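You operate a simulated robot arm through the tools that you are given. There is no shell and no other tool. Be economical: measure what you need, move in short steps, check, and stop when the job is done.

The job below is to be done with a simulated robot arm. You get a single attempt, and the scene is never put back.

JOB
Put the small disc in the orange bin. Then take the teal pad and leave it on the drain board. Then take the short tray and put it on the packing bench top. Then take the orange scoop and leave it on the shelf of the two-tier table. Then put the purple drink bottle on the middle island bench top away on the middle shelf of the grey shelving. Then take the brown-banded bag and put it on the middle shelf of the grey shelving. Then put the red brush on the fitting bench top away on the sorting bench top. Then put the small orange sieve on the top of the wooden box. Then take the white scouring pad and put it on the lower shelf of the grey shelving. Then open the bottom blue drawer, fetch the grey pipe tee from there and set it on the upper shelf of the grey shelving and shut the drawer again. Then pull the right packing drawer open. Keep to this order. Set down upright: purple drink bottle, brown-banded bag.
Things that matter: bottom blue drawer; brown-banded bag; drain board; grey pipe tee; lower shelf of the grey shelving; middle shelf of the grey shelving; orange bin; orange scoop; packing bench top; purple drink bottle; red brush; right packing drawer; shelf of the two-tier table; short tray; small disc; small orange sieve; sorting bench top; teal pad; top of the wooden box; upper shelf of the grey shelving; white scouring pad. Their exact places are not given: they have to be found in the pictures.

Only the result counts: the job must be done as asked and must still hold three seconds after the hand-in. Knocking over, shifting, dropping, spilling or breaking anything else fails it.

ROBOT AND FRAMES
A 7-joint arm with a two-finger parallel gripper on a trunk, on a base that drives. Base frame: it is fixed to the floor where the robot stands at the start and does not move with it; the origin is under the middle of the robot, x ahead of it, y to its left, z up; the surface under the hand at the start is at about z = 0.8. Units: m, rad, N and s.
Its first joint turns from -2.897 to 2.897 rad. Places, roughly: bottom blue drawer [-11.8, -7, 0.3]; brown-banded bag (11x8x13 cm) [-9.1, -0.6, 0.8]; drain board [0.7, -2.4, 0.8]; grey pipe tee (11x8x5 cm) [-11.8, -6.8, 0.3]; lower shelf of the grey shelving [-12, -4.2, 0.5]; middle shelf of the grey shelving [-12, -4.2, 0.9]; orange bin (17x12x8 cm) [0.8, 0.5, 0.8]; orange scoop (10x9x10 cm) [-5.6, -1.4, 0.8]; packing bench top [-8.1, 1.5, 0.8]; purple drink bottle (7x7x21 cm) [-7.7, -0.7, 0.9]; red brush (12x5x8 cm) [-11.5, -1.6, 0.8]; right packing drawer [-7.3, 1.2, 0.7]; shelf of the two-tier table [-5.4, -1.2, 0.3]; short tray (31x17x5 cm) [-4, 1.2, 0.8]; small disc (5x4x7 cm) [0.5, 0.2, 0.8]; small orange sieve (22x13x5 cm) [-11.7, 0.3, 0.9]; sorting bench top [-4.1, 1.5, 0.8]; teal pad (10x8x4 cm) [-3.7, -0.7, 0.8]; top of the wooden box [-9, -3, 0.9]; upper shelf of the grey shelving [-12, -4.2, 1.3]; white scouring pad (9x6x5 cm) [-12, 0.4, 0.8]. Payload 1.57 kg.
The TCP is the grasp point between the finger pads, 0.03 m short of the fingertips. In the tool frame z runs along the fingers and y along their closing line. The gripper opens to 0.11 m. The fingers are 0.024 m wide and 0.012 m thick; the gripper's body (0.048 by 0.112 m) begins 0.078 m behind the TCP.
Orientation is that of the tool frame in the base frame, as [roll, pitch, yaw] about the fixed x, y, z axes, in that order (R = Rz(yaw) Ry(pitch) Rx(roll)). With the fingers straight down and closing along the base's y, the tool's x points along the base's -x, its y along +y and its z along -z.

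CONTROLS
- The arm moves only by the tool move_arm. Its argument "series" is text: rows parted by semicolons, each of 7 numbers parted by spaces: the closure in counts, from 0 (fully open) to 255 (shut), then the shift along the base's x, y, z in units of 300 mm (1.0 is 300 mm), then the turn, a rotation vector about the base's x, y, z in units of 180 degrees (1.0 is 180 degrees). In form: claw tx ty tz ax ay az; .... A call has 1 to 10 rows; each row is the pose to reach, as a shift and turn from the pose commanded when the call began. A call with a number of a shift or a turn outside -1 to 1 is refused whole. Each row takes 0.2 s and may step no farther than 0.05 m and 0.15 rad from the row before; otherwise, or with a gripper value out of range, the whole call is refused. A pose out of reach is approached as far as the arm can. The call stops where the force on the tool passes 40 N (or 10 N more than at its start, if that is more) or the arm is blocked; 0.2 s more then pass. Each finger travels about 0.108 m/s and halts on what it meets, pressing with about 23 N; the grip force reading is that of the motor and also rises with nothing between the fingers. The clock runs only during rows and for 0.2 s after the last one: add rows that repeat a pose to give the fingers time. The reply holds the time, the measured pose of the TCP, the force on the tool along the base axes, the opening and the grip force, in the units named above and with some noise, with the torque about the TCP (base axes, N m) and any sound that the robot's microphone picked up.
- Cameras (640 x 400 px; columns grow to the right, rows downward): "scene" is now at [0.4132, 0.2702, 1.0827]; the picture's right is [0.98, 0.20, 0.00], its down [0.17, -0.82, -0.54] and it looks along [-0.11, 0.53, -0.84] (base axes); focal length 214 px, centre (320, 200). "wrist" rides on the gripper at [0.07, 0.016, -0.141] in the tool frame; the picture's right is [-0.23, 0.97, 0.00], its down [-0.85, -0.20, -0.48] and it looks along [-0.47, -0.11, 0.88] (tool axes); focal length 222 px, centre (320, 200).
- get_image(camera): a new picture of that camera. It takes no simulated time.
- raise_lower(by): slides the trunk up (or, below 0, down) by that many m; the arm and the scene camera ride with it, the base frame stays. It gives what a move gives, with no picture.
- roll_base(legs): drives the robot by 1 to 6 legs, each [ahead, left, turn to the left] in m, m and rad, along the robot's own axes; the way and the turn of a leg run together, so that a leg with both is an arc; at most 1.5 m and 3.142 rad a leg. The arm and the cameras ride along, it lands a little off, and it stops where it bumps. It gives what a move gives.
- pan_tilt(pan, tilt): turns the head with the scene camera to pan (to the left, within 1.798 rad either way) and tilt (down, from -0.506 to 1.204), counted from straight ahead of the robot. It gives what a move gives.
- locate(camera, pixels): for up to 12 pixels [column, row] of the newest picture of that camera ("zoom" is the newest enlarged one), the place [x, y, z] in the base frame of the surface seen there, good to about 0.002 m. It takes no simulated time.
- close_up(camera, box): a new picture of the part [left, top, right, bottom] of that camera's present view, enlarged. It takes no simulated time.
- close_job(): hands the job in; it is judged then, once.

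Go step by step. Measure first, check grasps and placings, and put right what went wrong. The budget is 371 turns and 332 pictures, counting those below and the enlarged ones. Unless the task says otherwise, let go and move clear before handing in, and close with one line.

The tools are called after "Emit:" as name(argument=value, ...) on one line, values as JSON. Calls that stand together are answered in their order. move_arm: Moves the arm, as the interface text tells. Its arguments: {"type":"object","properties":{"series":{"type":"string"}},"required":["series"]} The other tools are called the same way: raise_lower (by) slides the trunk up or down; roll_base (legs) drives the base; pan_tilt (pan, tilt) turns the head that bears the scene camera; get_image (camera) takes a picture; locate (camera, pixels) gives the place of the surface under pixels of a picture; close_up (camera, box) takes an enlarged picture of a part of a camera's view; close_job () hands the job in.

At the start:

```text
time_s: 0.0
eef_pos: [0.4507, 0.3627, 1.0938]
tcp_rot: [3.14, 0.0, 3.141]
force: [-9.9, 17.5, 0.9]
moment: [-0.22, -0.09, -0.53]
width: 0.0939
grip_force: 0.0
trunk travel left (down, up): [-0.15, 0.46]
robot x, y, heading: [0.0008, 0.003, -0.001]
head pan, tilt: [1.799, 0.981]
```

scene: 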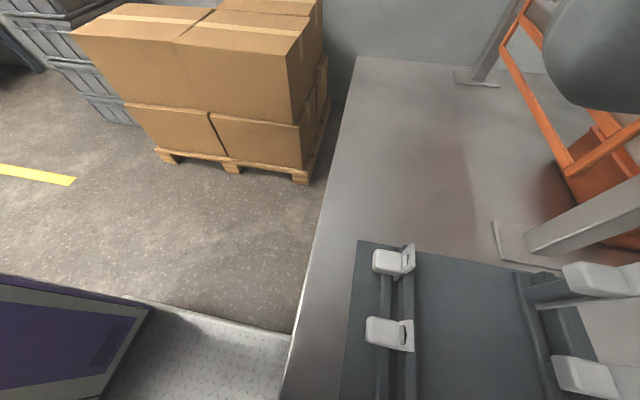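
wrist: 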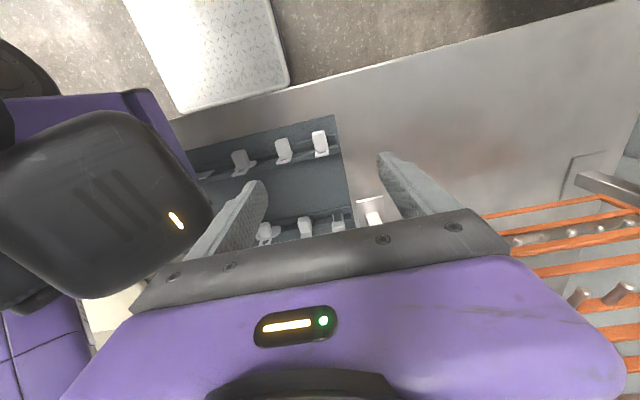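

The scene camera looks left at the bench edge; I need a view ahead, toward the bin and the disc. I turn the head forward.

Emit:
pan_tilt(pan=0.3, tilt=0.9)

Emit:
get_image(camera="scene")

```text
time_s: 1.6
eef_pos: [0.4504, 0.3633, 1.0923]
tcp_rot: [3.139, -0.002, -3.14]
force: [0.3, 0.3, -1.0]
moment: [0.02, 0.0, 0.03]
width: 0.11
grip_force: 0.0
trunk travel left (down, up): [-0.15, 0.46]
robot x, y, heading: [0.0028, -0.0009, 0.001]
head pan, tilt: [0.3, 0.901]
```

```text
329 pictures are left
```

scene: 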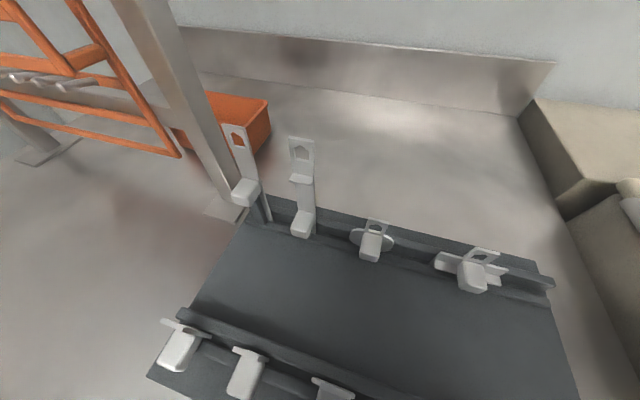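

The tray at the centre holds several upright tools with grey blocks (e.g. pixels (372,240), (470,270)). I'll zoom in and locate them.

Emit:
close_up(camera="scene", box=[140, 100, 560, 362])

Emit:
locate(camera="scene", pixels=[[372, 240], [470, 275], [302, 220], [245, 190], [180, 345], [245, 370], [330, 390], [240, 100], [265, 130], [300, 140], [420, 300], [420, 170]])

Emit:
get_image(camera="wrist")

```text
1.52 times, centred on (350, 231) of scene
```

zoom: 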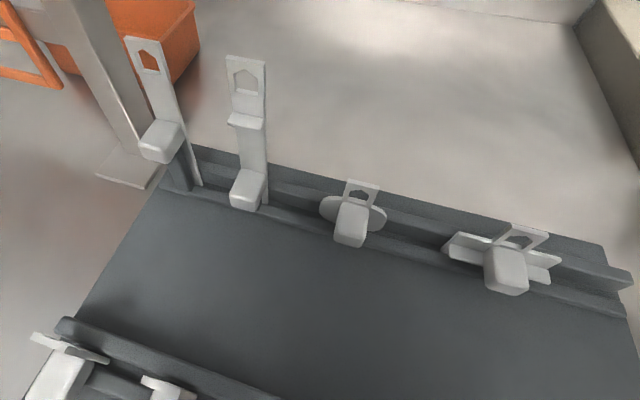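

```text
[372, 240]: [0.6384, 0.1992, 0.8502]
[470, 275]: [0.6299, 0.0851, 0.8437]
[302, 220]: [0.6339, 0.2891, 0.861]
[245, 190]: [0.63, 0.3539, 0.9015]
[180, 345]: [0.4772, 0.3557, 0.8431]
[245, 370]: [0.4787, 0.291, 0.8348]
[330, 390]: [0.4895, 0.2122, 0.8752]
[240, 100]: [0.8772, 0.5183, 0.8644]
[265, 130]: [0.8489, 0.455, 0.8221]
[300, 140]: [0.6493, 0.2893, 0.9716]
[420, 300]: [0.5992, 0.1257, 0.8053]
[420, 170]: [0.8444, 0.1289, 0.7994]
```

```text
327 pictures are left
```

wrist: 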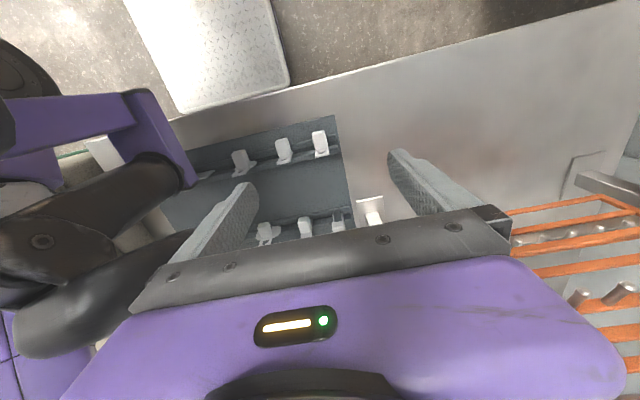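

The row in front holds more plates; the disc at (372,240) may be the larger one. I tilt down for the front row.

Emit:
pan_tilt(pan=0.3, tilt=1.2)

Emit:
get_image(camera="scene")

```text
time_s: 2.4
eef_pos: [0.4498, 0.3632, 1.094]
tcp_rot: [3.139, -0.002, -3.14]
force: [1.6, 1.1, -0.9]
moment: [-0.01, -0.06, 0.01]
width: 0.1098
grip_force: 0.1
trunk travel left (down, up): [-0.15, 0.46]
robot x, y, heading: [-0.0015, 0.0008, 0.006]
head pan, tilt: [0.3, 1.201]
```

```text
326 pictures are left
```

scene: 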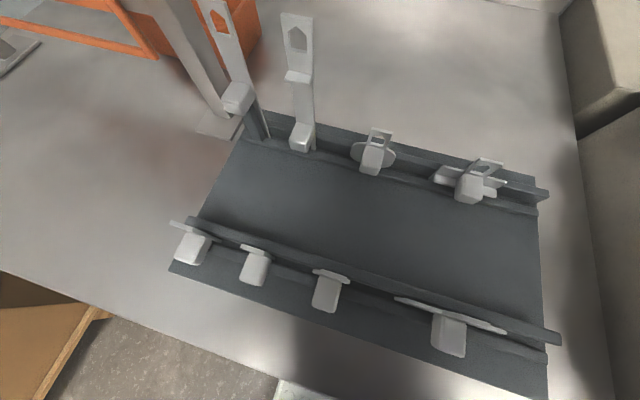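

Emit:
close_up(camera="scene", box=[160, 200, 416, 360])

Emit:
close_up(camera="scene", box=[336, 110, 528, 230])

Emit:
locate(camera="scene", pixels=[[353, 153], [396, 160], [378, 132], [437, 177], [506, 185], [314, 271], [349, 279], [241, 246], [268, 252], [327, 290], [450, 335], [400, 299]])

```text
2.50 times, centred on (288, 280) of scene
```

zoom: 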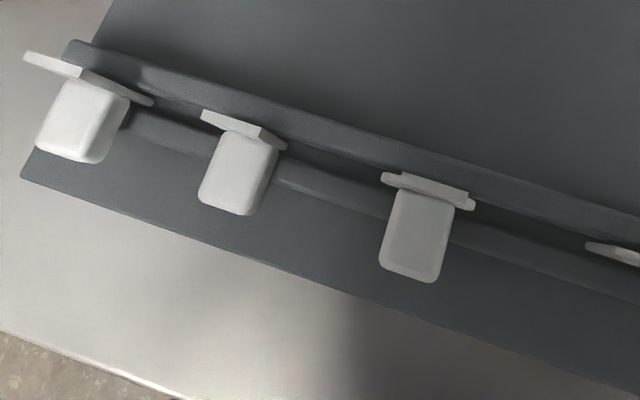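

```text
3.33 times, centred on (432, 170) of scene
```

zoom: 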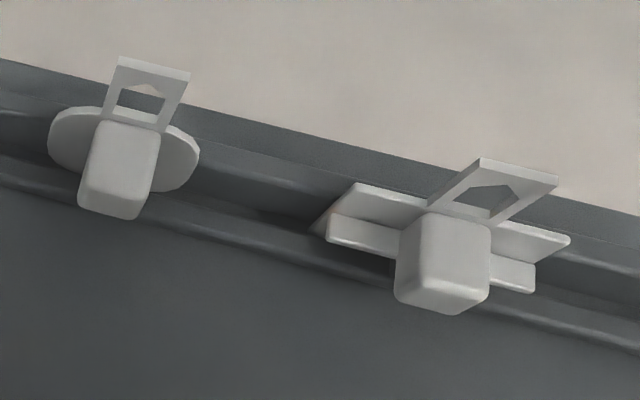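

```text
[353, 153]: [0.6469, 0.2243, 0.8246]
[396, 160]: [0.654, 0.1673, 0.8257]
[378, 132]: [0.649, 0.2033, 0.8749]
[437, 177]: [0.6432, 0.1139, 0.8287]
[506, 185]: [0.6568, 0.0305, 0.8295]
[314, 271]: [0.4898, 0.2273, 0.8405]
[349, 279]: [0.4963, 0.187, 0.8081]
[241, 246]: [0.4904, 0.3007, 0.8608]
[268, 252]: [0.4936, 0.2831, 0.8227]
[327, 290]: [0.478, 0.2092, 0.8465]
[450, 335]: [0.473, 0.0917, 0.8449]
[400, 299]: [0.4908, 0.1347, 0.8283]
```

The front pieces at (327,290) and (255,262) need a frontal look to tell which is the disc. I'll look from further back.

Emit:
roll_base(legs=[[-0.6, 0, 0]])

Emit:
pan_tilt(pan=0.2, tilt=0.4)

Emit:
get_image(camera="scene")

```text
time_s: 5.8
eef_pos: [-0.1547, 0.3628, 1.0932]
tcp_rot: [3.139, -0.002, -3.14]
force: [0.1, 0.3, -0.6]
moment: [-0.03, -0.02, 0.0]
width: 0.1102
grip_force: 0.1
trunk travel left (down, up): [-0.15, 0.46]
robot x, y, heading: [-0.6093, -0.0008, 0.001]
head pan, tilt: [0.3, 1.201]
```

```text
time_s: 6.9
eef_pos: [-0.1545, 0.3636, 1.0927]
tcp_rot: [3.139, -0.001, -3.141]
force: [-0.4, 0.3, 0.6]
moment: [0.01, 0.01, -0.03]
width: 0.1098
grip_force: 0.1
trunk travel left (down, up): [-0.15, 0.46]
robot x, y, heading: [-0.6031, -0.0004, 0.005]
head pan, tilt: [0.201, 0.4]
```

```text
323 pictures are left
```

scene: 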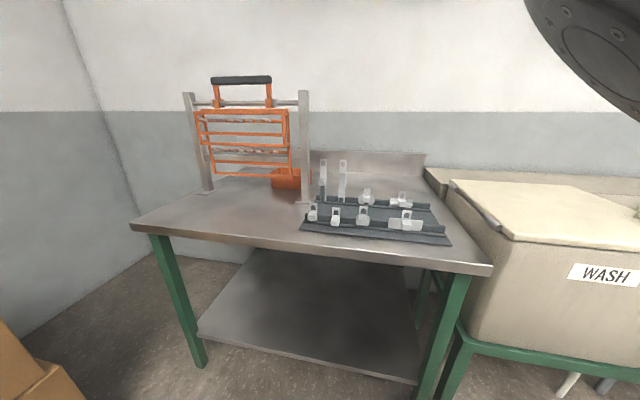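

Emit:
close_up(camera="scene", box=[260, 140, 468, 270])

Emit:
close_up(camera="scene", box=[296, 180, 376, 230])

```text
3.08 times, centred on (364, 205) of scene
```

zoom: 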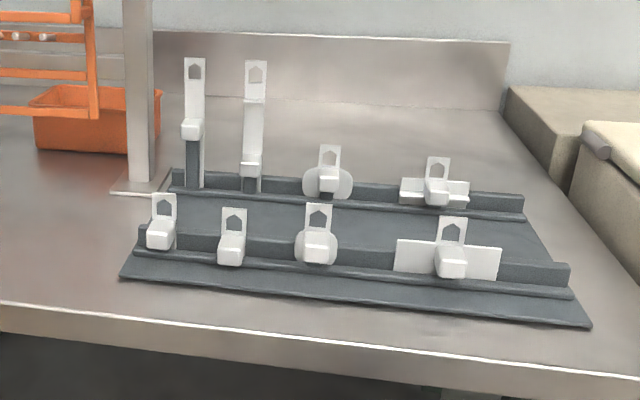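

```text
8.00 times, centred on (336, 205) of scene
```

zoom: 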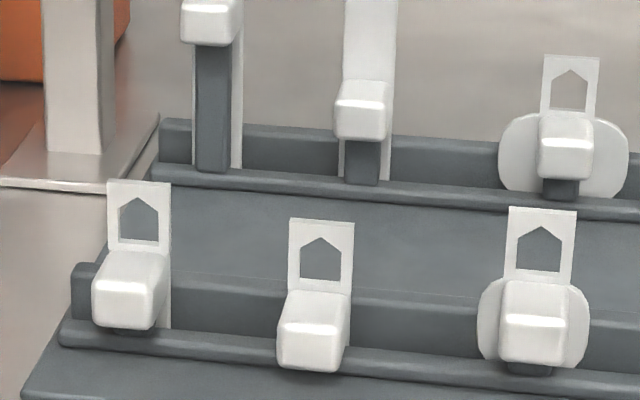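

The close-up shows the small disc as the third front item (zoom (532,330)), the larger disc behind it. I'll measure its knob.

Emit:
locate(camera="zoom", pixels=[[503, 340], [530, 345], [564, 345], [530, 295], [480, 330], [586, 330], [540, 212], [515, 215], [572, 215], [420, 365], [420, 300], [420, 395]])

Emit:
close_up(camera="scene", box=[180, 70, 340, 210])

Emit:
locate(camera="scene", pixels=[[273, 186], [300, 188], [272, 170], [305, 202], [305, 120], [208, 188], [240, 78], [205, 175], [288, 174]])

```text
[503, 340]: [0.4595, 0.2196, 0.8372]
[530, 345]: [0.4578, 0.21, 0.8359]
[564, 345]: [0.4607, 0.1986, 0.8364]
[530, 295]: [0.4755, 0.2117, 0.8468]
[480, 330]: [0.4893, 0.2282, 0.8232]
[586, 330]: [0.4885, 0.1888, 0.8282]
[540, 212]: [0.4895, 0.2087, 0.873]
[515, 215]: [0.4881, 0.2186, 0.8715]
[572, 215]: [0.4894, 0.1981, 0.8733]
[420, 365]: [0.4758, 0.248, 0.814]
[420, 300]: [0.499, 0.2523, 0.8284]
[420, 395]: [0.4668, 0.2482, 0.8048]
```

```text
2.86 times, centred on (260, 140) of scene
```

zoom: 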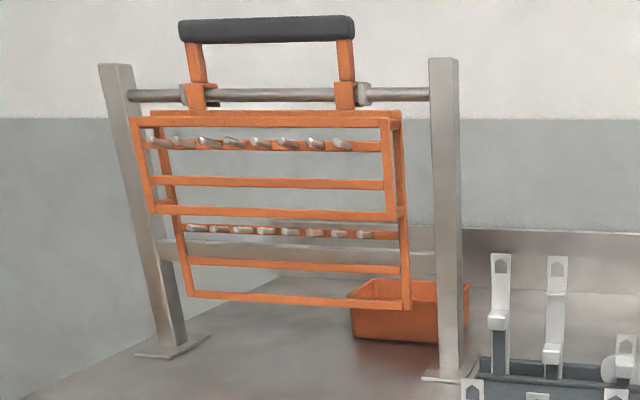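

```text
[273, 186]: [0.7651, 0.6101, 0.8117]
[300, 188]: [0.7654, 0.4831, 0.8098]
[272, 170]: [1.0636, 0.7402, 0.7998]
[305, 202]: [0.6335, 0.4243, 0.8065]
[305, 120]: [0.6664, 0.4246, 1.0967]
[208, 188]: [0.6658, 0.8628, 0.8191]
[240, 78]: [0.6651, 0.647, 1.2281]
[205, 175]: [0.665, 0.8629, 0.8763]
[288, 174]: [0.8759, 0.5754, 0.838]
```

Knob centre is about (0.472, 0.209, 0.838), 22 mm wide. The bin (pixel (288,180)) stands behind the right post, so I measure the bench edge and bin for standing room.

Emit:
locate(camera="scene", pixels=[[135, 228], [300, 247], [485, 270], [290, 168], [310, 170], [310, 185], [470, 225], [430, 190], [280, 172], [268, 172], [200, 360], [420, 400]])

Emit:
close_up(camera="scene", box=[250, 150, 330, 200])

Emit:
locate(camera="zoom", pixels=[[175, 140], [175, 290], [350, 155], [395, 140], [395, 300], [260, 140], [470, 350], [400, 200]])

```text
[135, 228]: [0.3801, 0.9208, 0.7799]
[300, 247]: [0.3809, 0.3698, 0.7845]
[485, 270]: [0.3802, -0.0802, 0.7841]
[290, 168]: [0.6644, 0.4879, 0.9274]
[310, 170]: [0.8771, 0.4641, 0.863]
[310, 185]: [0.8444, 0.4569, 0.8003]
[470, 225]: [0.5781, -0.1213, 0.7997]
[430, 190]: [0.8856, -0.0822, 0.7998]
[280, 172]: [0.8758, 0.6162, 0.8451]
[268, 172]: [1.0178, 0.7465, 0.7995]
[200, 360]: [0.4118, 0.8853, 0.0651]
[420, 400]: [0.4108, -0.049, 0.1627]
```

```text
8.00 times, centred on (290, 175) of scene
```

zoom: 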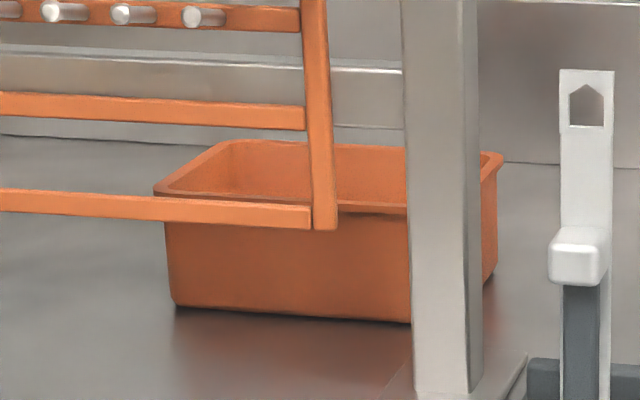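

```text
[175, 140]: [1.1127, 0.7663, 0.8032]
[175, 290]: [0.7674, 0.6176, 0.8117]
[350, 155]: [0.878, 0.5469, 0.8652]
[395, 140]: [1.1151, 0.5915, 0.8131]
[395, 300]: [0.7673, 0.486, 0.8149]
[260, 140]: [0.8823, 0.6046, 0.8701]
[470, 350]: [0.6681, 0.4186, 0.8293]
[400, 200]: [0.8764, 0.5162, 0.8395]
```

Bin spans x 0.765–0.882, y 0.455–0.625, rim z 0.873; bench edge at x 0.38. I drive to about (-0.15, -0.1) to grasp the disc.

Emit:
roll_base(legs=[[0.45, -0.1, 0]])

```text
time_s: 9.7
eef_pos: [0.3001, 0.2618, 1.0934]
tcp_rot: [3.14, -0.001, 3.139]
force: [0.4, -0.1, -0.5]
moment: [0.0, 0.0, 0.01]
width: 0.1097
grip_force: 0.1
trunk travel left (down, up): [-0.15, 0.46]
robot x, y, heading: [-0.1507, -0.1007, 0.001]
head pan, tilt: [0.201, 0.4]
```

Now I move above the knob with the gripper part open.

Emit:
move_arm(series="116 0.112 -0.035 -0.09 0 0 0; 116 0.224 -0.07 -0.18 0 0 0; 116 0.336 -0.105 -0.27 0 0 0; 116 0.448 -0.14 -0.36 0 0 0; 116 0.56 -0.176 -0.45 0 0 0; 116 0.56 -0.176 -0.45 0 0 0")

Emit:
get_image(camera="wrist")

```text
time_s: 11.1
eef_pos: [0.4694, 0.2062, 0.9575]
tcp_rot: [3.14, -0.002, 3.14]
force: [-0.5, 0.5, 0.6]
moment: [0.01, 0.0, 0.02]
width: 0.0601
grip_force: 0.0
trunk travel left (down, up): [-0.15, 0.46]
robot x, y, heading: [-0.1471, -0.1017, -0.002]
head pan, tilt: [0.201, 0.4]
```

```text
318 pictures are left
```

wrist: 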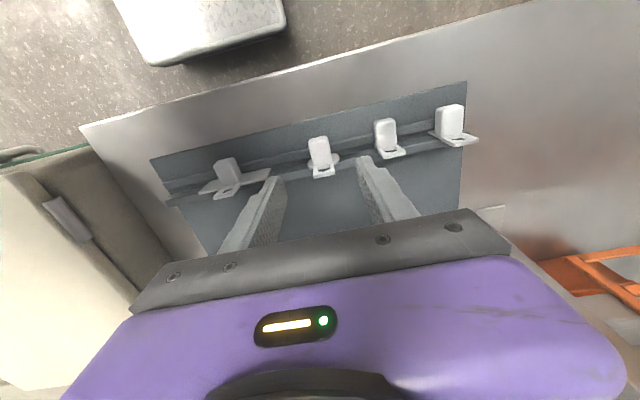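

The disc's knob (320,150) lies midway between the fingers. I descend and close.

Emit:
move_arm(series="116 0 0.01 -0.12 0 0 0; 116 0 0.01 -0.24 0 0 0; 116 -0.004 0.01 -0.36 0 0 0; 116 -0.004 0.01 -0.36 0 0 0; 180 -0.004 0.01 -0.36 0 0 0; 255 -0.004 0.01 -0.36 0 0 0; 255 -0.004 0.01 -0.36 0 0 0; 255 -0.004 0.01 -0.36 0 0 0")

Emit:
get_image(camera="wrist")

```text
time_s: 12.9
eef_pos: [0.4673, 0.2106, 0.8507]
tcp_rot: [3.14, -0.001, 3.139]
force: [-0.1, -0.5, -0.3]
moment: [0.0, -0.02, 0.01]
width: 0.023
grip_force: 22.4
trunk travel left (down, up): [-0.15, 0.46]
robot x, y, heading: [-0.1492, -0.1059, -0.003]
head pan, tilt: [0.201, 0.4]
```

```text
317 pictures are left
```

wrist: 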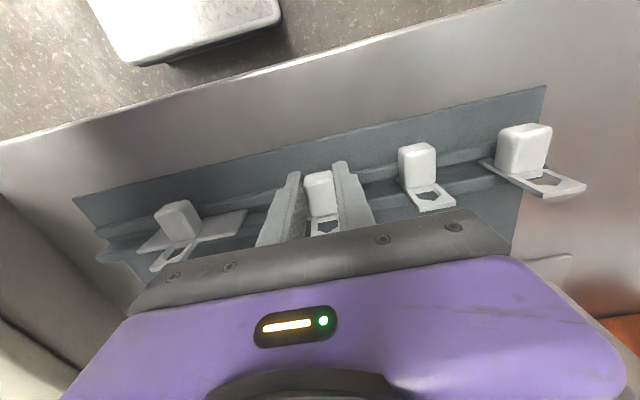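

The knob is held at 23 mm. I lift straight up.

Emit:
move_arm(series="255 0 0 0.05 0 0 0; 255 0 0 0.15 0 0 0; 255 0 0 0.3 0 0 0; 255 0 0 0.45 0 0 0; 255 0 0 0.6 0 0 0; 255 0 0 0.75 0 0 0; 255 0 0 0.85 0 0 0")

Emit:
get_image(camera="wrist")

Emit:
pan_tilt(pan=0.6, tilt=0.6)

Emit:
get_image(camera="scene")

```text
time_s: 14.5
eef_pos: [0.4687, 0.2122, 1.1055]
tcp_rot: [3.139, -0.001, 3.14]
force: [0.1, 0.9, 0.3]
moment: [0.0, 0.07, -0.01]
width: 0.0231
grip_force: 22.6
trunk travel left (down, up): [-0.15, 0.46]
robot x, y, heading: [-0.1499, -0.0989, 0.002]
head pan, tilt: [0.201, 0.4]
```

```text
316 pictures are left
```

wrist: 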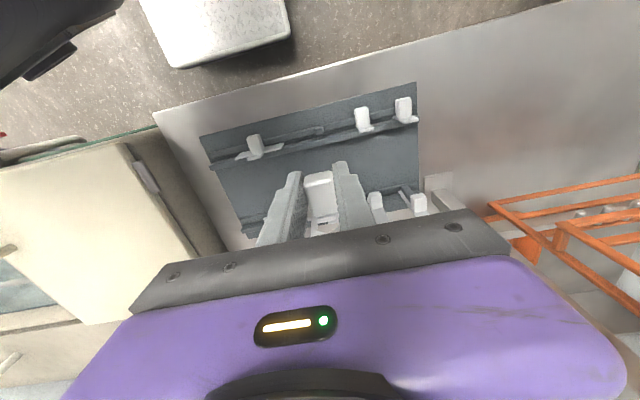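

```text
time_s: 15.4
eef_pos: [0.4679, 0.2108, 1.1044]
tcp_rot: [3.14, -0.001, 3.14]
force: [-0.8, -0.3, -0.3]
moment: [0.02, -0.01, 0.01]
width: 0.023
grip_force: 22.1
trunk travel left (down, up): [-0.15, 0.46]
robot x, y, heading: [-0.1484, -0.1011, -0.001]
head pan, tilt: [0.6, 0.6]
```

```text
315 pictures are left
```

scene: 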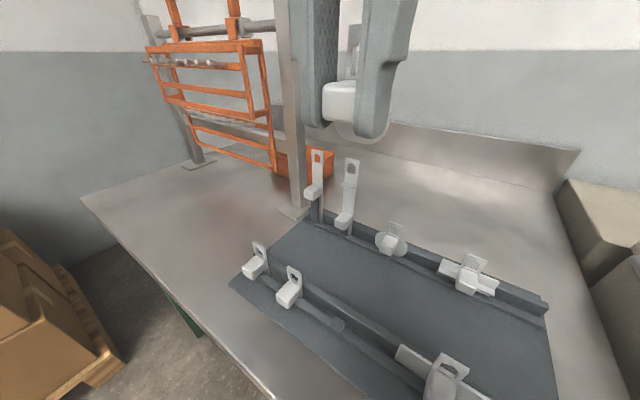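

The disc is held. I drive 0.23 m ahead, then swing to the bin keeping the hand high.

Emit:
roll_base(legs=[[0.21, -0.02, 0]])

Emit:
move_arm(series="255 0.05 0 0.1 0 0 0; 255 0.18 0 0.15 0 0 0; 255 0.32 0.05 0.2 0 0 0; 255 0.46 0.1 0.2 0 0 0; 255 0.48 0.24 0.2 0 0 0; 255 0.48 0.4 0.2 0 0 0")

Emit:
get_image(camera="scene")

```text
time_s: 17.1
eef_pos: [0.6468, 0.1952, 1.1039]
tcp_rot: [3.14, -0.001, -3.138]
force: [-0.3, -0.5, -0.1]
moment: [0.01, 0.06, -0.04]
width: 0.0232
grip_force: 23.5
trunk travel left (down, up): [-0.15, 0.46]
robot x, y, heading: [0.0328, -0.1245, 0.005]
head pan, tilt: [0.6, 0.6]
```

```text
time_s: 18.4
eef_pos: [0.7889, 0.2826, 1.0831]
tcp_rot: [3.14, -0.04, -3.142]
force: [0.0, 0.2, -0.7]
moment: [-0.04, -0.03, 0.0]
width: 0.0228
grip_force: 22.9
out of reach, approached as far as the arm can: row 1, 2, 3, 4, 5, 6
trunk travel left (down, up): [-0.15, 0.46]
robot x, y, heading: [0.0287, -0.1216, 0.002]
head pan, tilt: [0.6, 0.6]
```

```text
314 pictures are left
```

scene: 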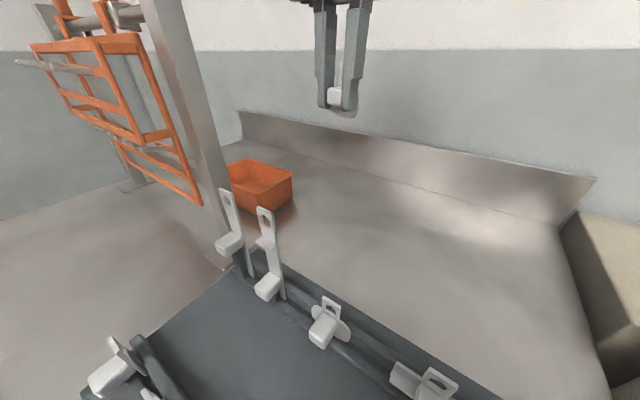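

The high pose was out of reach near (0.79,0.28). I'll tilt the hand 35° toward +y so the wrist stays clear of the post while the fingers reach over the bin.

Emit:
move_arm(series="255 0 -0.05 0 0.045 0 0; 255 0 -0.08 -0.05 0.09 0 0; 255 0 -0.08 -0.1 0.135 0 0; 255 0 -0.08 -0.1 0.18 0 0; 255 0 -0.08 -0.1 0.195 0 0")

```text
time_s: 19.6
eef_pos: [0.7825, 0.2603, 1.0739]
tcp_rot: [2.528, 0.001, -3.139]
force: [0.7, -0.5, -1.1]
moment: [-0.01, -0.01, -0.01]
width: 0.0232
grip_force: 23.0
trunk travel left (down, up): [-0.15, 0.46]
robot x, y, heading: [0.0317, -0.1192, 0.006]
head pan, tilt: [0.6, 0.6]
```

Tilt is right. Now I slide over the bin.

Emit:
move_arm(series="255 0.03 0.15 0 0 0 0; 255 0.06 0.3 0 0 0 0; 255 0.1 0.45 -0.03 0 0 0; 255 0.1 0.6 -0.06 0 0 0; 255 0.1 0.72 -0.1 0 0 0; 255 0.1 0.8 -0.15 0 0 0")

Emit:
get_image(camera="scene")

Emit:
get_image(camera="wrist")

```text
time_s: 21.1
eef_pos: [0.8258, 0.489, 1.0215]
tcp_rot: [2.534, -0.005, 3.122]
force: [-0.7, 0.0, -0.5]
moment: [-0.08, -0.04, -0.05]
width: 0.0229
grip_force: 22.8
trunk travel left (down, up): [-0.15, 0.46]
robot x, y, heading: [0.0303, -0.1207, 0.004]
head pan, tilt: [0.6, 0.6]
```

```text
313 pictures are left
```

scene: 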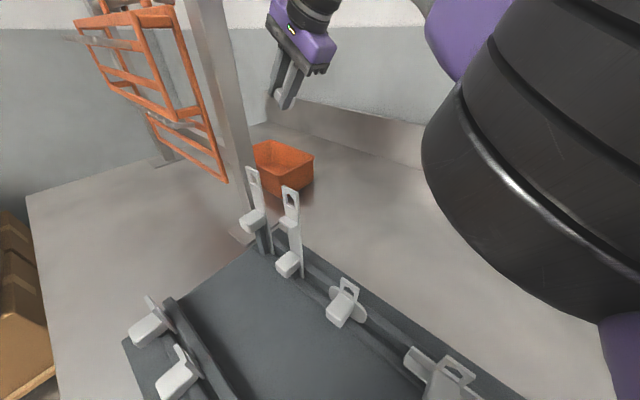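

```text
312 pictures are left
```

wrist: 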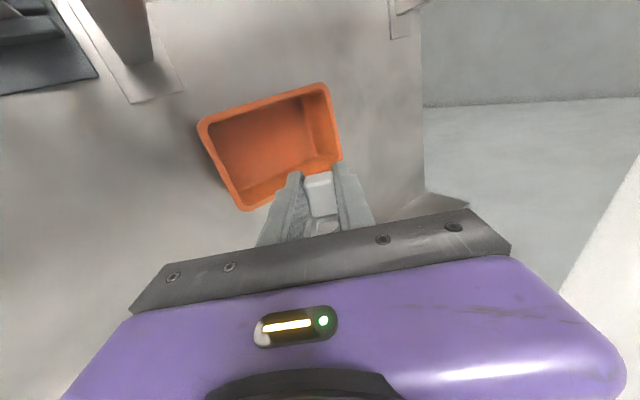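

Clear of the post and above the bin. I lower and release.

Emit:
move_arm(series="255 -0.03 0.05 -0.13 0 0 0; 255 -0.06 0.09 -0.26 0 0 0; 255 -0.06 0.09 -0.38 0 0 0; 255 -0.06 0.09 -0.38 0 0 0")

Emit:
get_image(camera="wrist")

Emit:
get_image(camera="scene")

```text
time_s: 22.1
eef_pos: [0.7936, 0.5269, 0.9138]
tcp_rot: [2.527, 0.002, -3.14]
force: [0.1, -0.1, 0.1]
moment: [0.01, 0.01, 0.0]
width: 0.0233
grip_force: 23.2
trunk travel left (down, up): [-0.15, 0.46]
robot x, y, heading: [0.0305, -0.1179, 0.002]
head pan, tilt: [0.6, 0.6]
```

```text
311 pictures are left
```

wrist: 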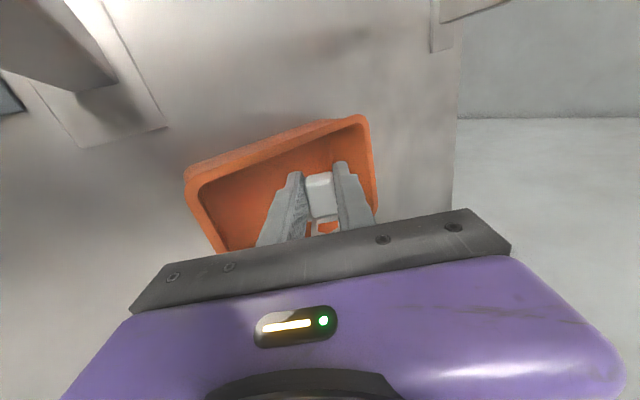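

```text
310 pictures are left
```

scene: 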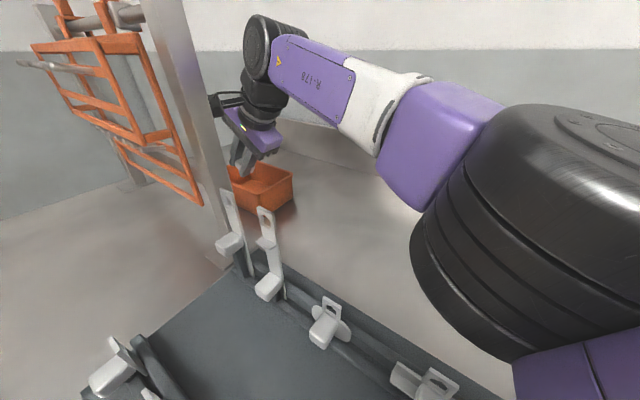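

The disc is inside the bin's outline. I lower a touch, open partly, and retreat.

Emit:
move_arm(series="255 0.02 -0.03 -0.07 0 0 0; 200 0.02 -0.03 -0.07 0 0 0; 140 0.02 -0.03 -0.07 0 0 0; 140 0.02 -0.03 -0.07 0 0 0; 140 0.02 -0.03 -0.07 0 0 0; 140 0.02 -0.08 0.05 0 0 0; 140 0.02 -0.14 0.18 0 0 0; 140 0.02 -0.25 0.3 0 0 0; 140 0.02 -0.4 0.36 0 0 0; 140 0 -0.55 0.36 0 0 0")

Emit:
get_image(camera="wrist")

Emit:
get_image(camera="scene")

```text
time_s: 24.2
eef_pos: [0.7926, 0.3624, 1.0224]
tcp_rot: [2.527, 0.001, -3.135]
force: [0.5, 0.2, -0.4]
moment: [-0.03, 0.0, -0.01]
width: 0.0496
grip_force: 0.0
trunk travel left (down, up): [-0.15, 0.46]
robot x, y, heading: [0.0318, -0.1224, 0.01]
head pan, tilt: [0.6, 0.6]
```

```text
309 pictures are left
```

wrist: 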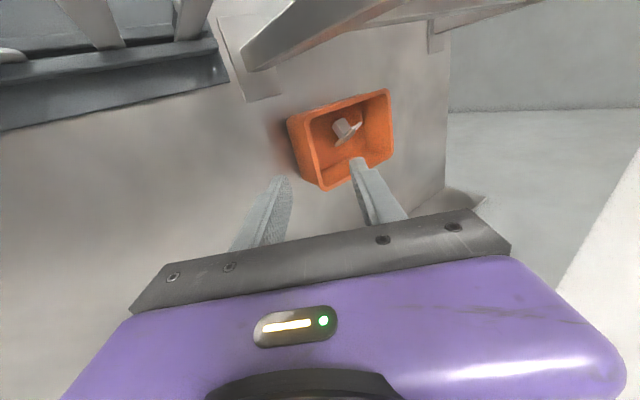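

```text
308 pictures are left
```

scene: 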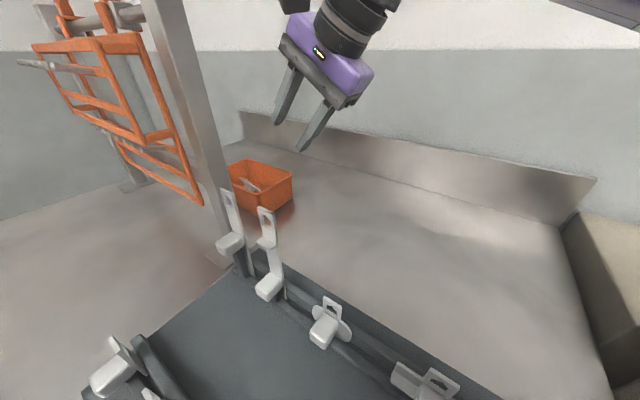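

The disc lies in the bin (wrist (345,130)). I untilt and retract into a compact pose.

Emit:
move_arm(series="0 -0.03 -0.12 0.08 -0.045 0 0; 0 -0.06 -0.24 0.16 -0.09 0 0; 0 -0.1 -0.34 0.26 -0.135 0 0; 0 -0.2 -0.4 0.34 -0.18 0 0; 0 -0.32 -0.42 0.36 -0.195 0 0; 0 -0.46 -0.45 0.36 -0.195 0 0; 0 -0.6 -0.48 0.36 -0.195 0 0; 0 -0.74 -0.5 0.36 -0.195 0 0; 0 -0.88 -0.5 0.36 -0.195 0 0; 0 -1.0 -0.5 0.36 -0.195 0 0")

Emit:
roll_base(legs=[[-0.6, 0, 0], [0, 0, 2.8]])

Emit:
pan_tilt(pan=0, tilt=0.3)

Emit:
get_image(camera="scene")

```text
time_s: 26.3
eef_pos: [0.5486, 0.2132, 1.1158]
tcp_rot: [-3.137, -0.035, 3.137]
force: [10.9, 4.3, 2.8]
moment: [-0.24, 0.29, 0.75]
width: 0.1055
grip_force: 0.0
out of reach, approached as far as the arm can: row 5, 6, 7, 8, 9
trunk travel left (down, up): [-0.15, 0.46]
robot x, y, heading: [0.0303, -0.1254, 0.0]
head pan, tilt: [0.6, 0.6]
stopped in row 10: the force on the tool passed its limit at 88 N (the readings are from after the stop); the commanded pose is now the measured one
```

```text
time_s: 36.3
eef_pos: [-1.1634, -0.2771, 1.1156]
tcp_rot: [-3.137, -0.034, -0.324]
force: [-12.5, -3.4, -0.7]
moment: [0.08, -0.31, 0.67]
width: 0.103
grip_force: 0.1
trunk travel left (down, up): [-0.15, 0.46]
robot x, y, heading: [-0.5654, -0.1225, 2.823]
head pan, tilt: [0.6, 0.6]
```

```text
time_s: 37.3
eef_pos: [-1.1681, -0.2719, 1.1173]
tcp_rot: [-3.131, -0.027, -0.326]
force: [-100.0, 51.9, 43.3]
moment: [-0.03, -6.61, 7.95]
width: 0.11
grip_force: 0.1
trunk travel left (down, up): [-0.15, 0.46]
robot x, y, heading: [-0.5674, -0.1219, 2.824]
head pan, tilt: [0.0, 0.3]
```

```text
307 pictures are left
```

scene: 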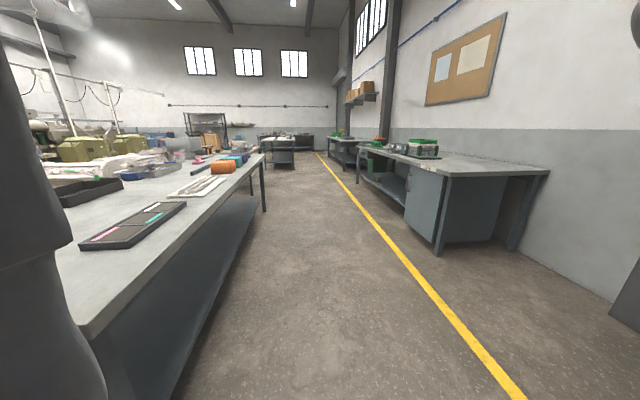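

Force is high (100 N): the hand (dark shape at left) seems pressed against the head. I move the hand away, ahead and left.

Emit:
move_arm(series="0 -0.1 0 0 0 0 0; 0 -0.2 -0.04 0 0 0 0; 0 -0.32 -0.08 0 0 0 0; 0 -0.4 -0.1 0 0 0 0")

Emit:
get_image(camera="scene")

Emit:
get_image(camera="wrist")

```text
time_s: 38.3
eef_pos: [-1.289, -0.3023, 1.1011]
tcp_rot: [-3.142, -0.076, -0.328]
force: [-0.5, 0.0, 0.9]
moment: [0.0, -0.01, 0.02]
width: 0.1098
grip_force: 0.0
out of reach, approached as far as the arm can: row 4
trunk travel left (down, up): [-0.15, 0.46]
robot x, y, heading: [-0.57, -0.1206, 2.826]
head pan, tilt: [0.0, 0.3]
```

```text
306 pictures are left
```

scene: 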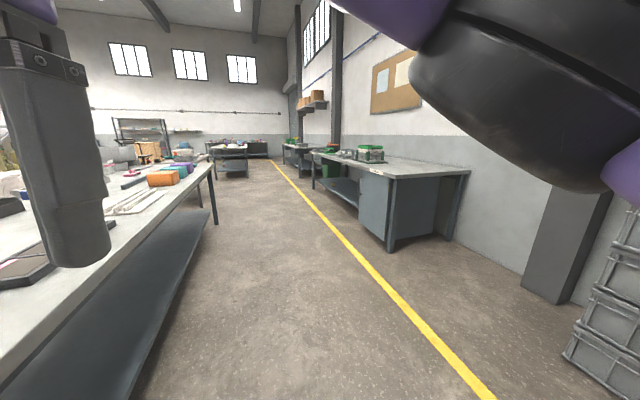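

```text
305 pictures are left
```

wrist: 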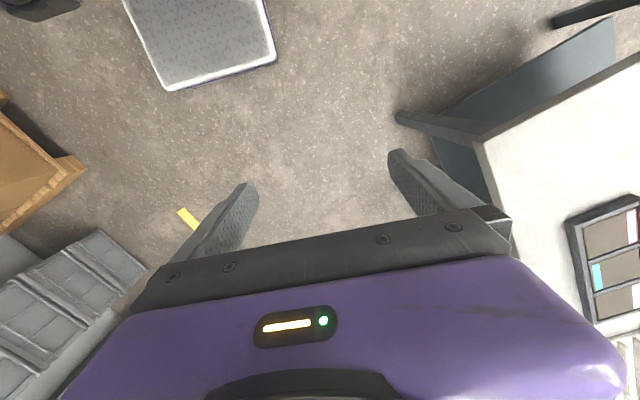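

The force is gone. The head sits about 0.5 m ahead of the axis, so I must keep the hand to the side or low. Now I map the island bench at left.

Emit:
locate(camera="scene", pixels=[[0, 365], [210, 165], [210, 220], [165, 178], [185, 165], [195, 165], [470, 172], [312, 160], [230, 175], [145, 155], [300, 230], [480, 390]])

Emit:
close_up(camera="scene", box=[90, 110, 346, 270])

```text
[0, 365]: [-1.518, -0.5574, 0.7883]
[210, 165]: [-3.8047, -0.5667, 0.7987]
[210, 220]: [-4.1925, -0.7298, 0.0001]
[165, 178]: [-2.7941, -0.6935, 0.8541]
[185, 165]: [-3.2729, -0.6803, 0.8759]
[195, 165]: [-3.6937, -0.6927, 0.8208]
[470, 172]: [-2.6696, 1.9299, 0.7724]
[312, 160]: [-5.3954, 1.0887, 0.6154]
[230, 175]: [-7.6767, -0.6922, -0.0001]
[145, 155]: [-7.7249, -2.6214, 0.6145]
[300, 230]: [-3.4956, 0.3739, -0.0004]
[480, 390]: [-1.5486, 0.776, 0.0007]
```

```text
2.50 times, centred on (218, 190) of scene
```

zoom: 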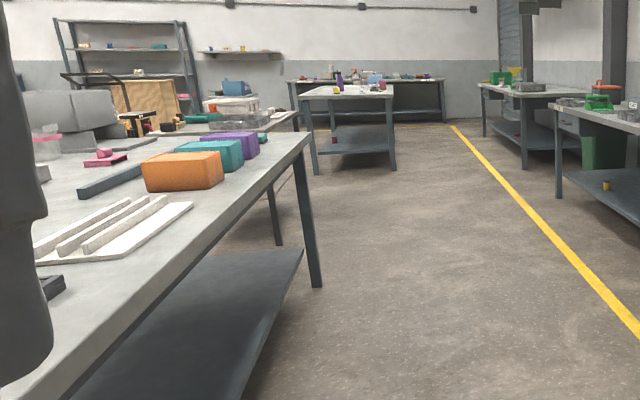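

The small teal item near (195,165) is at (-3.69,-0.69,0.82). I drive along the aisle to beside it.

Emit:
roll_base(legs=[[0, 0, 0.315], [0, -0.25, 0], [1.5, 0, 0], [1.5, 0, 0]])

Emit:
pan_tilt(pan=1.3, tilt=0.6)

Emit:
get_image(camera="scene")

```text
time_s: 55.2
eef_pos: [-4.2059, -0.2853, 1.0979]
tcp_rot: [-3.132, -0.075, -0.001]
force: [0.2, -1.1, -0.8]
moment: [0.01, -0.07, 0.0]
width: 0.11
grip_force: 0.1
trunk travel left (down, up): [-0.15, 0.46]
robot x, y, heading: [-3.5795, 0.114, -3.143]
head pan, tilt: [0.0, 0.3]
```

```text
time_s: 56.7
eef_pos: [-4.2062, -0.285, 1.0966]
tcp_rot: [-3.131, -0.082, -0.002]
force: [-0.2, -0.1, -0.2]
moment: [0.01, -0.02, -0.01]
width: 0.1099
grip_force: 0.2
trunk travel left (down, up): [-0.15, 0.46]
robot x, y, heading: [-3.5819, 0.1141, -3.131]
head pan, tilt: [1.3, 0.6]
```

```text
303 pictures are left
```

scene: 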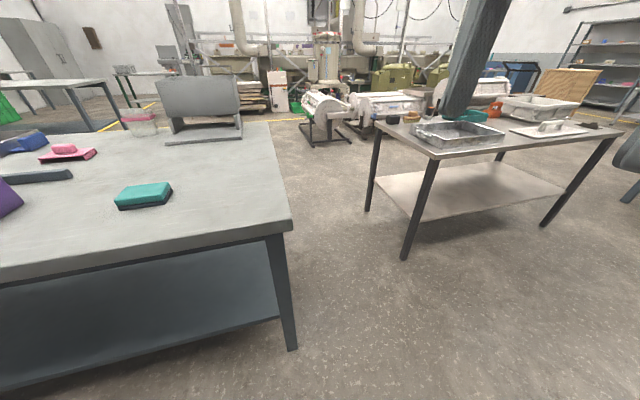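

The teal pad is at (145,193). I locate it.

Emit:
close_up(camera="scene", box=[80, 160, 208, 240])

Emit:
locate(camera="scene", pixels=[[117, 188], [170, 184], [118, 208], [122, 203], [169, 198], [145, 190], [165, 187], [140, 215], [290, 215]])

```text
5.00 times, centred on (144, 200) of scene
```

zoom: 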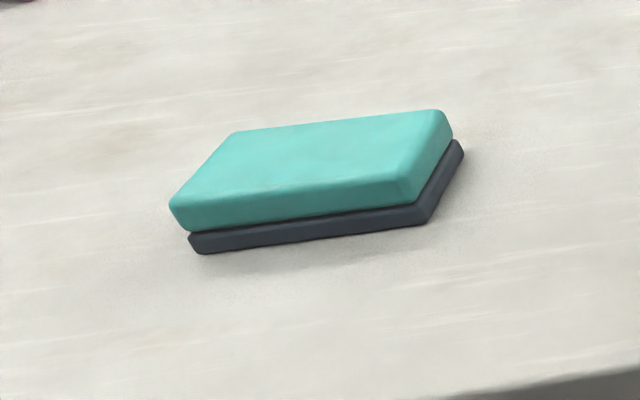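

```text
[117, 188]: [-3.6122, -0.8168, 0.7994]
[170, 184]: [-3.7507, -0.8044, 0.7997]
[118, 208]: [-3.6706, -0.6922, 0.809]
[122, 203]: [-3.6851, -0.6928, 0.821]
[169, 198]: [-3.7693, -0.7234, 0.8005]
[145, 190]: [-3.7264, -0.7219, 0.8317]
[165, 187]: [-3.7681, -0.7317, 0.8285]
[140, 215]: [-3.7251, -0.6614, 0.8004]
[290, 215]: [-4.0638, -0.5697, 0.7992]
```

Emit:
locate(camera="zoom", pixels=[[178, 210], [410, 185], [240, 138], [435, 118], [448, 140], [205, 250], [420, 222], [460, 155]])

```text
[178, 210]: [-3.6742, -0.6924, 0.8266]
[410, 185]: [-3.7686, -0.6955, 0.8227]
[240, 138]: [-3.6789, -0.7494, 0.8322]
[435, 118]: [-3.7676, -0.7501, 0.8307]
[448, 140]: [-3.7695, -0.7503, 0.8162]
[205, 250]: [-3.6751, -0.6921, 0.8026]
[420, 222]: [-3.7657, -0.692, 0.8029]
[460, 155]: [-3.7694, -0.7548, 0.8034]
```

Pad centre is about (-3.72,-0.73), top 0.832, aligned to the axes, 8 cm along y. I move the hand over it.

Emit:
move_arm(series="0 0.12 -0.11 0 0 0.008 0; 0 0.24 -0.22 -0.02 0 0.016 0; 0 0.36 -0.33 -0.04 0 0.025 0; 0 0.48 -0.44 -0.06 0 0.025 0; 0 0.6 -0.55 -0.08 0 0.025 0; 0 0.72 -0.66 -0.1 0 0.025 0; 0 0.84 -0.77 -0.12 0 0.025 0; 0 0.96 -0.88 -0.14 0 0.025 0")

```text
time_s: 57.9
eef_pos: [-4.1539, -0.395, 1.0822]
tcp_rot: [3.142, 0.009, -0.228]
force: [0.7, 0.3, -0.2]
moment: [0.01, 0.02, -0.04]
width: 0.1098
grip_force: 0.0
trunk travel left (down, up): [-0.15, 0.46]
robot x, y, heading: [-3.5808, 0.1145, -3.137]
head pan, tilt: [1.3, 0.6]
stopped in row 5: the arm was blocked; the commanded pose is now the measured one
```

The arm was blocked, perhaps by the head turned left. I check the picture and the head.

Emit:
get_image(camera="scene")

Emit:
get_image(camera="wrist")

```text
301 pictures are left
```

scene: 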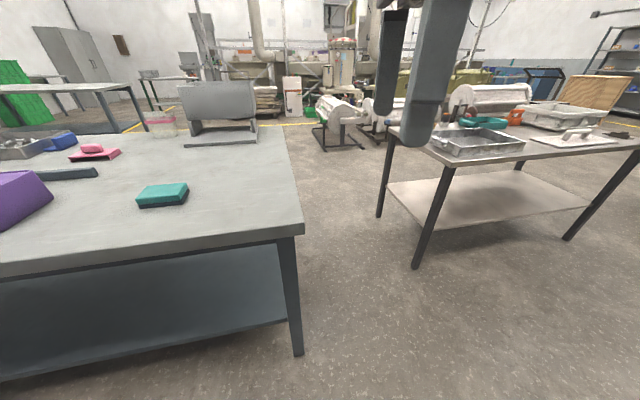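

```text
300 pictures are left
```

wrist: 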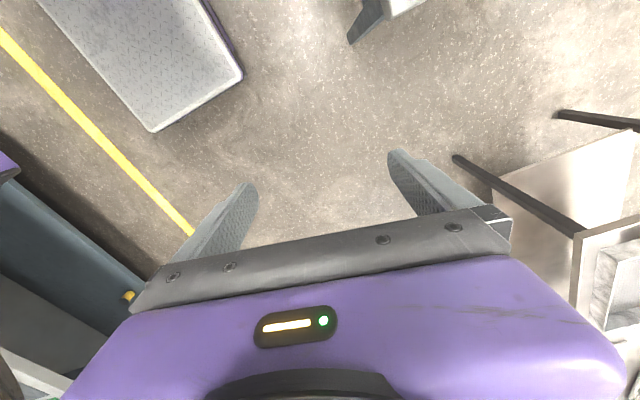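

The arm apparently met the head. I turn the head away to the right and take the arm on in smaller steps.

Emit:
pan_tilt(pan=-0.8, tilt=0.6)

Emit:
get_image(camera="scene")

Emit:
locate(camera="scene", pixels=[[320, 300], [320, 395]])

```text
time_s: 59.9
eef_pos: [-4.1558, -0.3937, 1.0837]
tcp_rot: [-3.14, 0.011, -0.236]
force: [0.3, 1.0, -0.6]
moment: [0.0, -0.05, 0.0]
width: 0.1101
grip_force: 0.1
trunk travel left (down, up): [-0.15, 0.46]
robot x, y, heading: [-3.5791, 0.1141, -3.133]
head pan, tilt: [-0.799, 0.6]
```

```text
299 pictures are left
```

scene: 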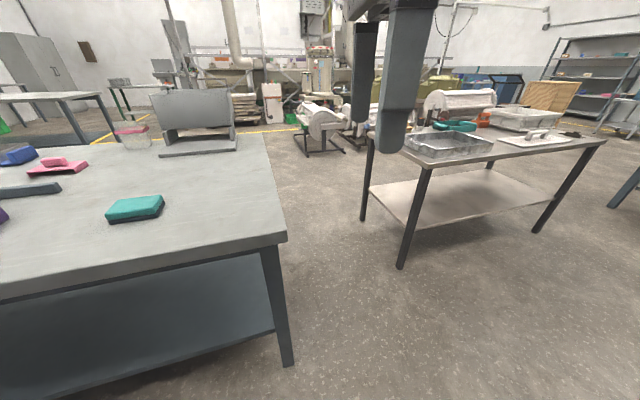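

```text
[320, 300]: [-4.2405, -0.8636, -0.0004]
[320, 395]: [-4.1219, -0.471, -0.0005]
```

The pan is really stuck: the view still faces left, so the head sits between me and the arm's path to the left. I'll swing the arm to the robot's right side, where there is no head, and then reposition the base.

Emit:
move_arm(series="0 -0.05 0.08 0 0 0 0.02; 0 -0.12 0.2 0 0 0 0.04; 0 -0.18 0.34 0 0 0 0.06; 0 -0.24 0.48 0 0 0 0.075; 0 -0.28 0.62 0 0 0 0.075; 0 -0.3 0.76 0 0 0 0.075; 0 -0.3 0.9 0 0 0 0.075; 0 -0.3 1 0 0 0 0.075")

Emit:
get_image(camera="scene")

```text
time_s: 61.7
eef_pos: [-4.2396, -0.096, 1.0826]
tcp_rot: [3.142, 0.012, 0.012]
force: [-0.5, -0.7, -0.6]
moment: [0.02, -0.02, 0.01]
width: 0.1101
grip_force: 0.1
trunk travel left (down, up): [-0.15, 0.46]
robot x, y, heading: [-3.5784, 0.1193, -3.134]
head pan, tilt: [-0.799, 0.6]
```

```text
298 pictures are left
```

scene: 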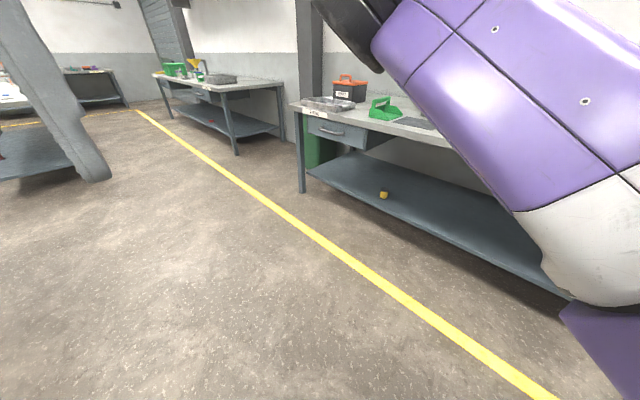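

The head swung free. I continue swinging the hand right.

Emit:
move_arm(series="0 0 0.14 0 0 0 0; 0 0 0.28 0 0 0 0; 0 0 0.42 0 0 0 0; 0 0 0.56 0 0 0 0; 0 0 0.7 0 0 0 0; 0 0 0.84 0 0 0 0; 0 0 0.98 0 0 0 0; 0 0 1 0 0 0 0")

Emit:
get_image(camera="scene")

Emit:
locate(camera="scene", pixels=[[320, 300], [320, 395]])

```text
time_s: 63.5
eef_pos: [-4.2478, 0.1816, 1.0783]
tcp_rot: [3.128, 0.001, 0.082]
force: [0.1, -0.2, 0.1]
moment: [0.0, 0.02, 0.01]
width: 0.1099
grip_force: 0.0
trunk travel left (down, up): [-0.15, 0.46]
robot x, y, heading: [-3.5778, 0.1162, -3.138]
head pan, tilt: [-0.799, 0.6]
```

```text
297 pictures are left
```

scene: 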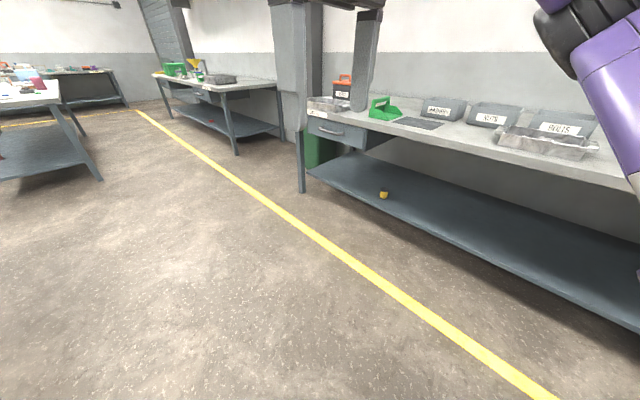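

```text
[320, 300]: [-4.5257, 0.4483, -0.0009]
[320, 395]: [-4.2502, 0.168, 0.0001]
```

The head's neck is at roughly (0.41, 0.2) in the robot frame, so working ahead-right is clear. I turn left 90° to face the pad and place it ahead-right.

Emit:
roll_base(legs=[[0, 0, 1.567], [0.14, 0.16, 0]])

Emit:
pan_tilt(pan=-0.3, tilt=0.8)

Emit:
get_image(camera="scene")

```text
time_s: 69.0
eef_pos: [-3.4959, -0.6892, 1.0754]
tcp_rot: [3.121, 0.001, 1.634]
force: [-0.5, 0.1, 0.2]
moment: [-0.01, -0.03, -0.03]
width: 0.1098
grip_force: 0.1
trunk travel left (down, up): [-0.15, 0.46]
robot x, y, heading: [-3.4247, -0.0236, -1.569]
head pan, tilt: [-0.799, 0.6]
```

```text
time_s: 69.9
eef_pos: [-3.4939, -0.6898, 1.0754]
tcp_rot: [3.119, -0.001, 1.634]
force: [0.6, 0.5, -0.3]
moment: [0.03, -0.01, -0.01]
width: 0.1102
grip_force: 0.1
trunk travel left (down, up): [-0.15, 0.46]
robot x, y, heading: [-3.4184, -0.022, -1.573]
head pan, tilt: [-0.3, 0.799]
```

```text
296 pictures are left
```

scene: 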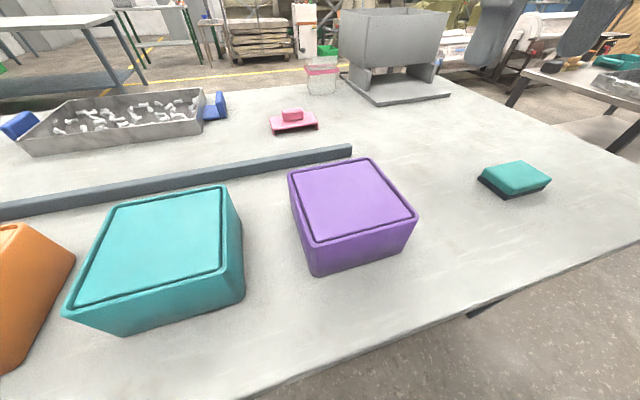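

The pad is at (515,178), now ahead-right. I move over it while turning the hand so it closes along y.

Emit:
move_arm(series="0 -0.1 -0.01 0 0 0 -0.046; 0 -0.2 -0.02 0 0 0 -0.092; 0 -0.3 -0.03 0 0 0 -0.138; 0 -0.4 -0.04 0 0 0 -0.184; 0 -0.5 -0.06 0 0 0 -0.23; 0 -0.6 -0.08 0 0 0 -0.276; 0 -0.7 -0.1 0 0 0 -0.322; 0 -0.75 -0.11 0 0 0 -0.368; 0 -0.753 -0.11 -0.05 0 0 -0.414; 0 -0.753 -0.11 -0.1 0 0 -0.46")

Emit:
move_arm(series="0 0 0 -0.1 0 0 -0.03; 0 0 0 -0.2 0 0 -0.06; 0 0 0 -0.2 0 0 -0.06")

Emit:
get_image(camera="wrist")

```text
time_s: 70.8
eef_pos: [-3.5345, -0.7242, 1.0697]
tcp_rot: [3.106, -0.014, 1.318]
force: [-0.6, 0.2, -0.3]
moment: [-0.01, -0.01, -0.04]
width: 0.11
grip_force: 0.1
trunk travel left (down, up): [-0.15, 0.46]
robot x, y, heading: [-3.4186, -0.021, -1.578]
head pan, tilt: [-0.3, 0.799]
stopped in row 4: the arm was blocked; the commanded pose is now the measured one
```

```text
time_s: 71.6
eef_pos: [-3.5361, -0.7248, 1.0088]
tcp_rot: [3.106, -0.013, 1.125]
force: [0.3, -0.6, 0.4]
moment: [0.01, -0.01, -0.01]
width: 0.1098
grip_force: 0.0
trunk travel left (down, up): [-0.15, 0.46]
robot x, y, heading: [-3.4209, -0.0202, -1.575]
head pan, tilt: [-0.3, 0.799]
```

```text
295 pictures are left
```

wrist: 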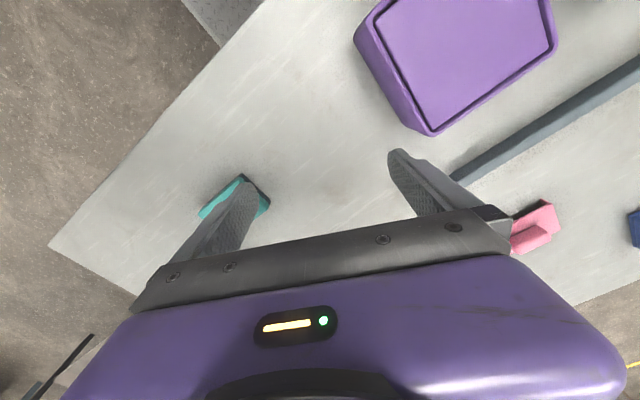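

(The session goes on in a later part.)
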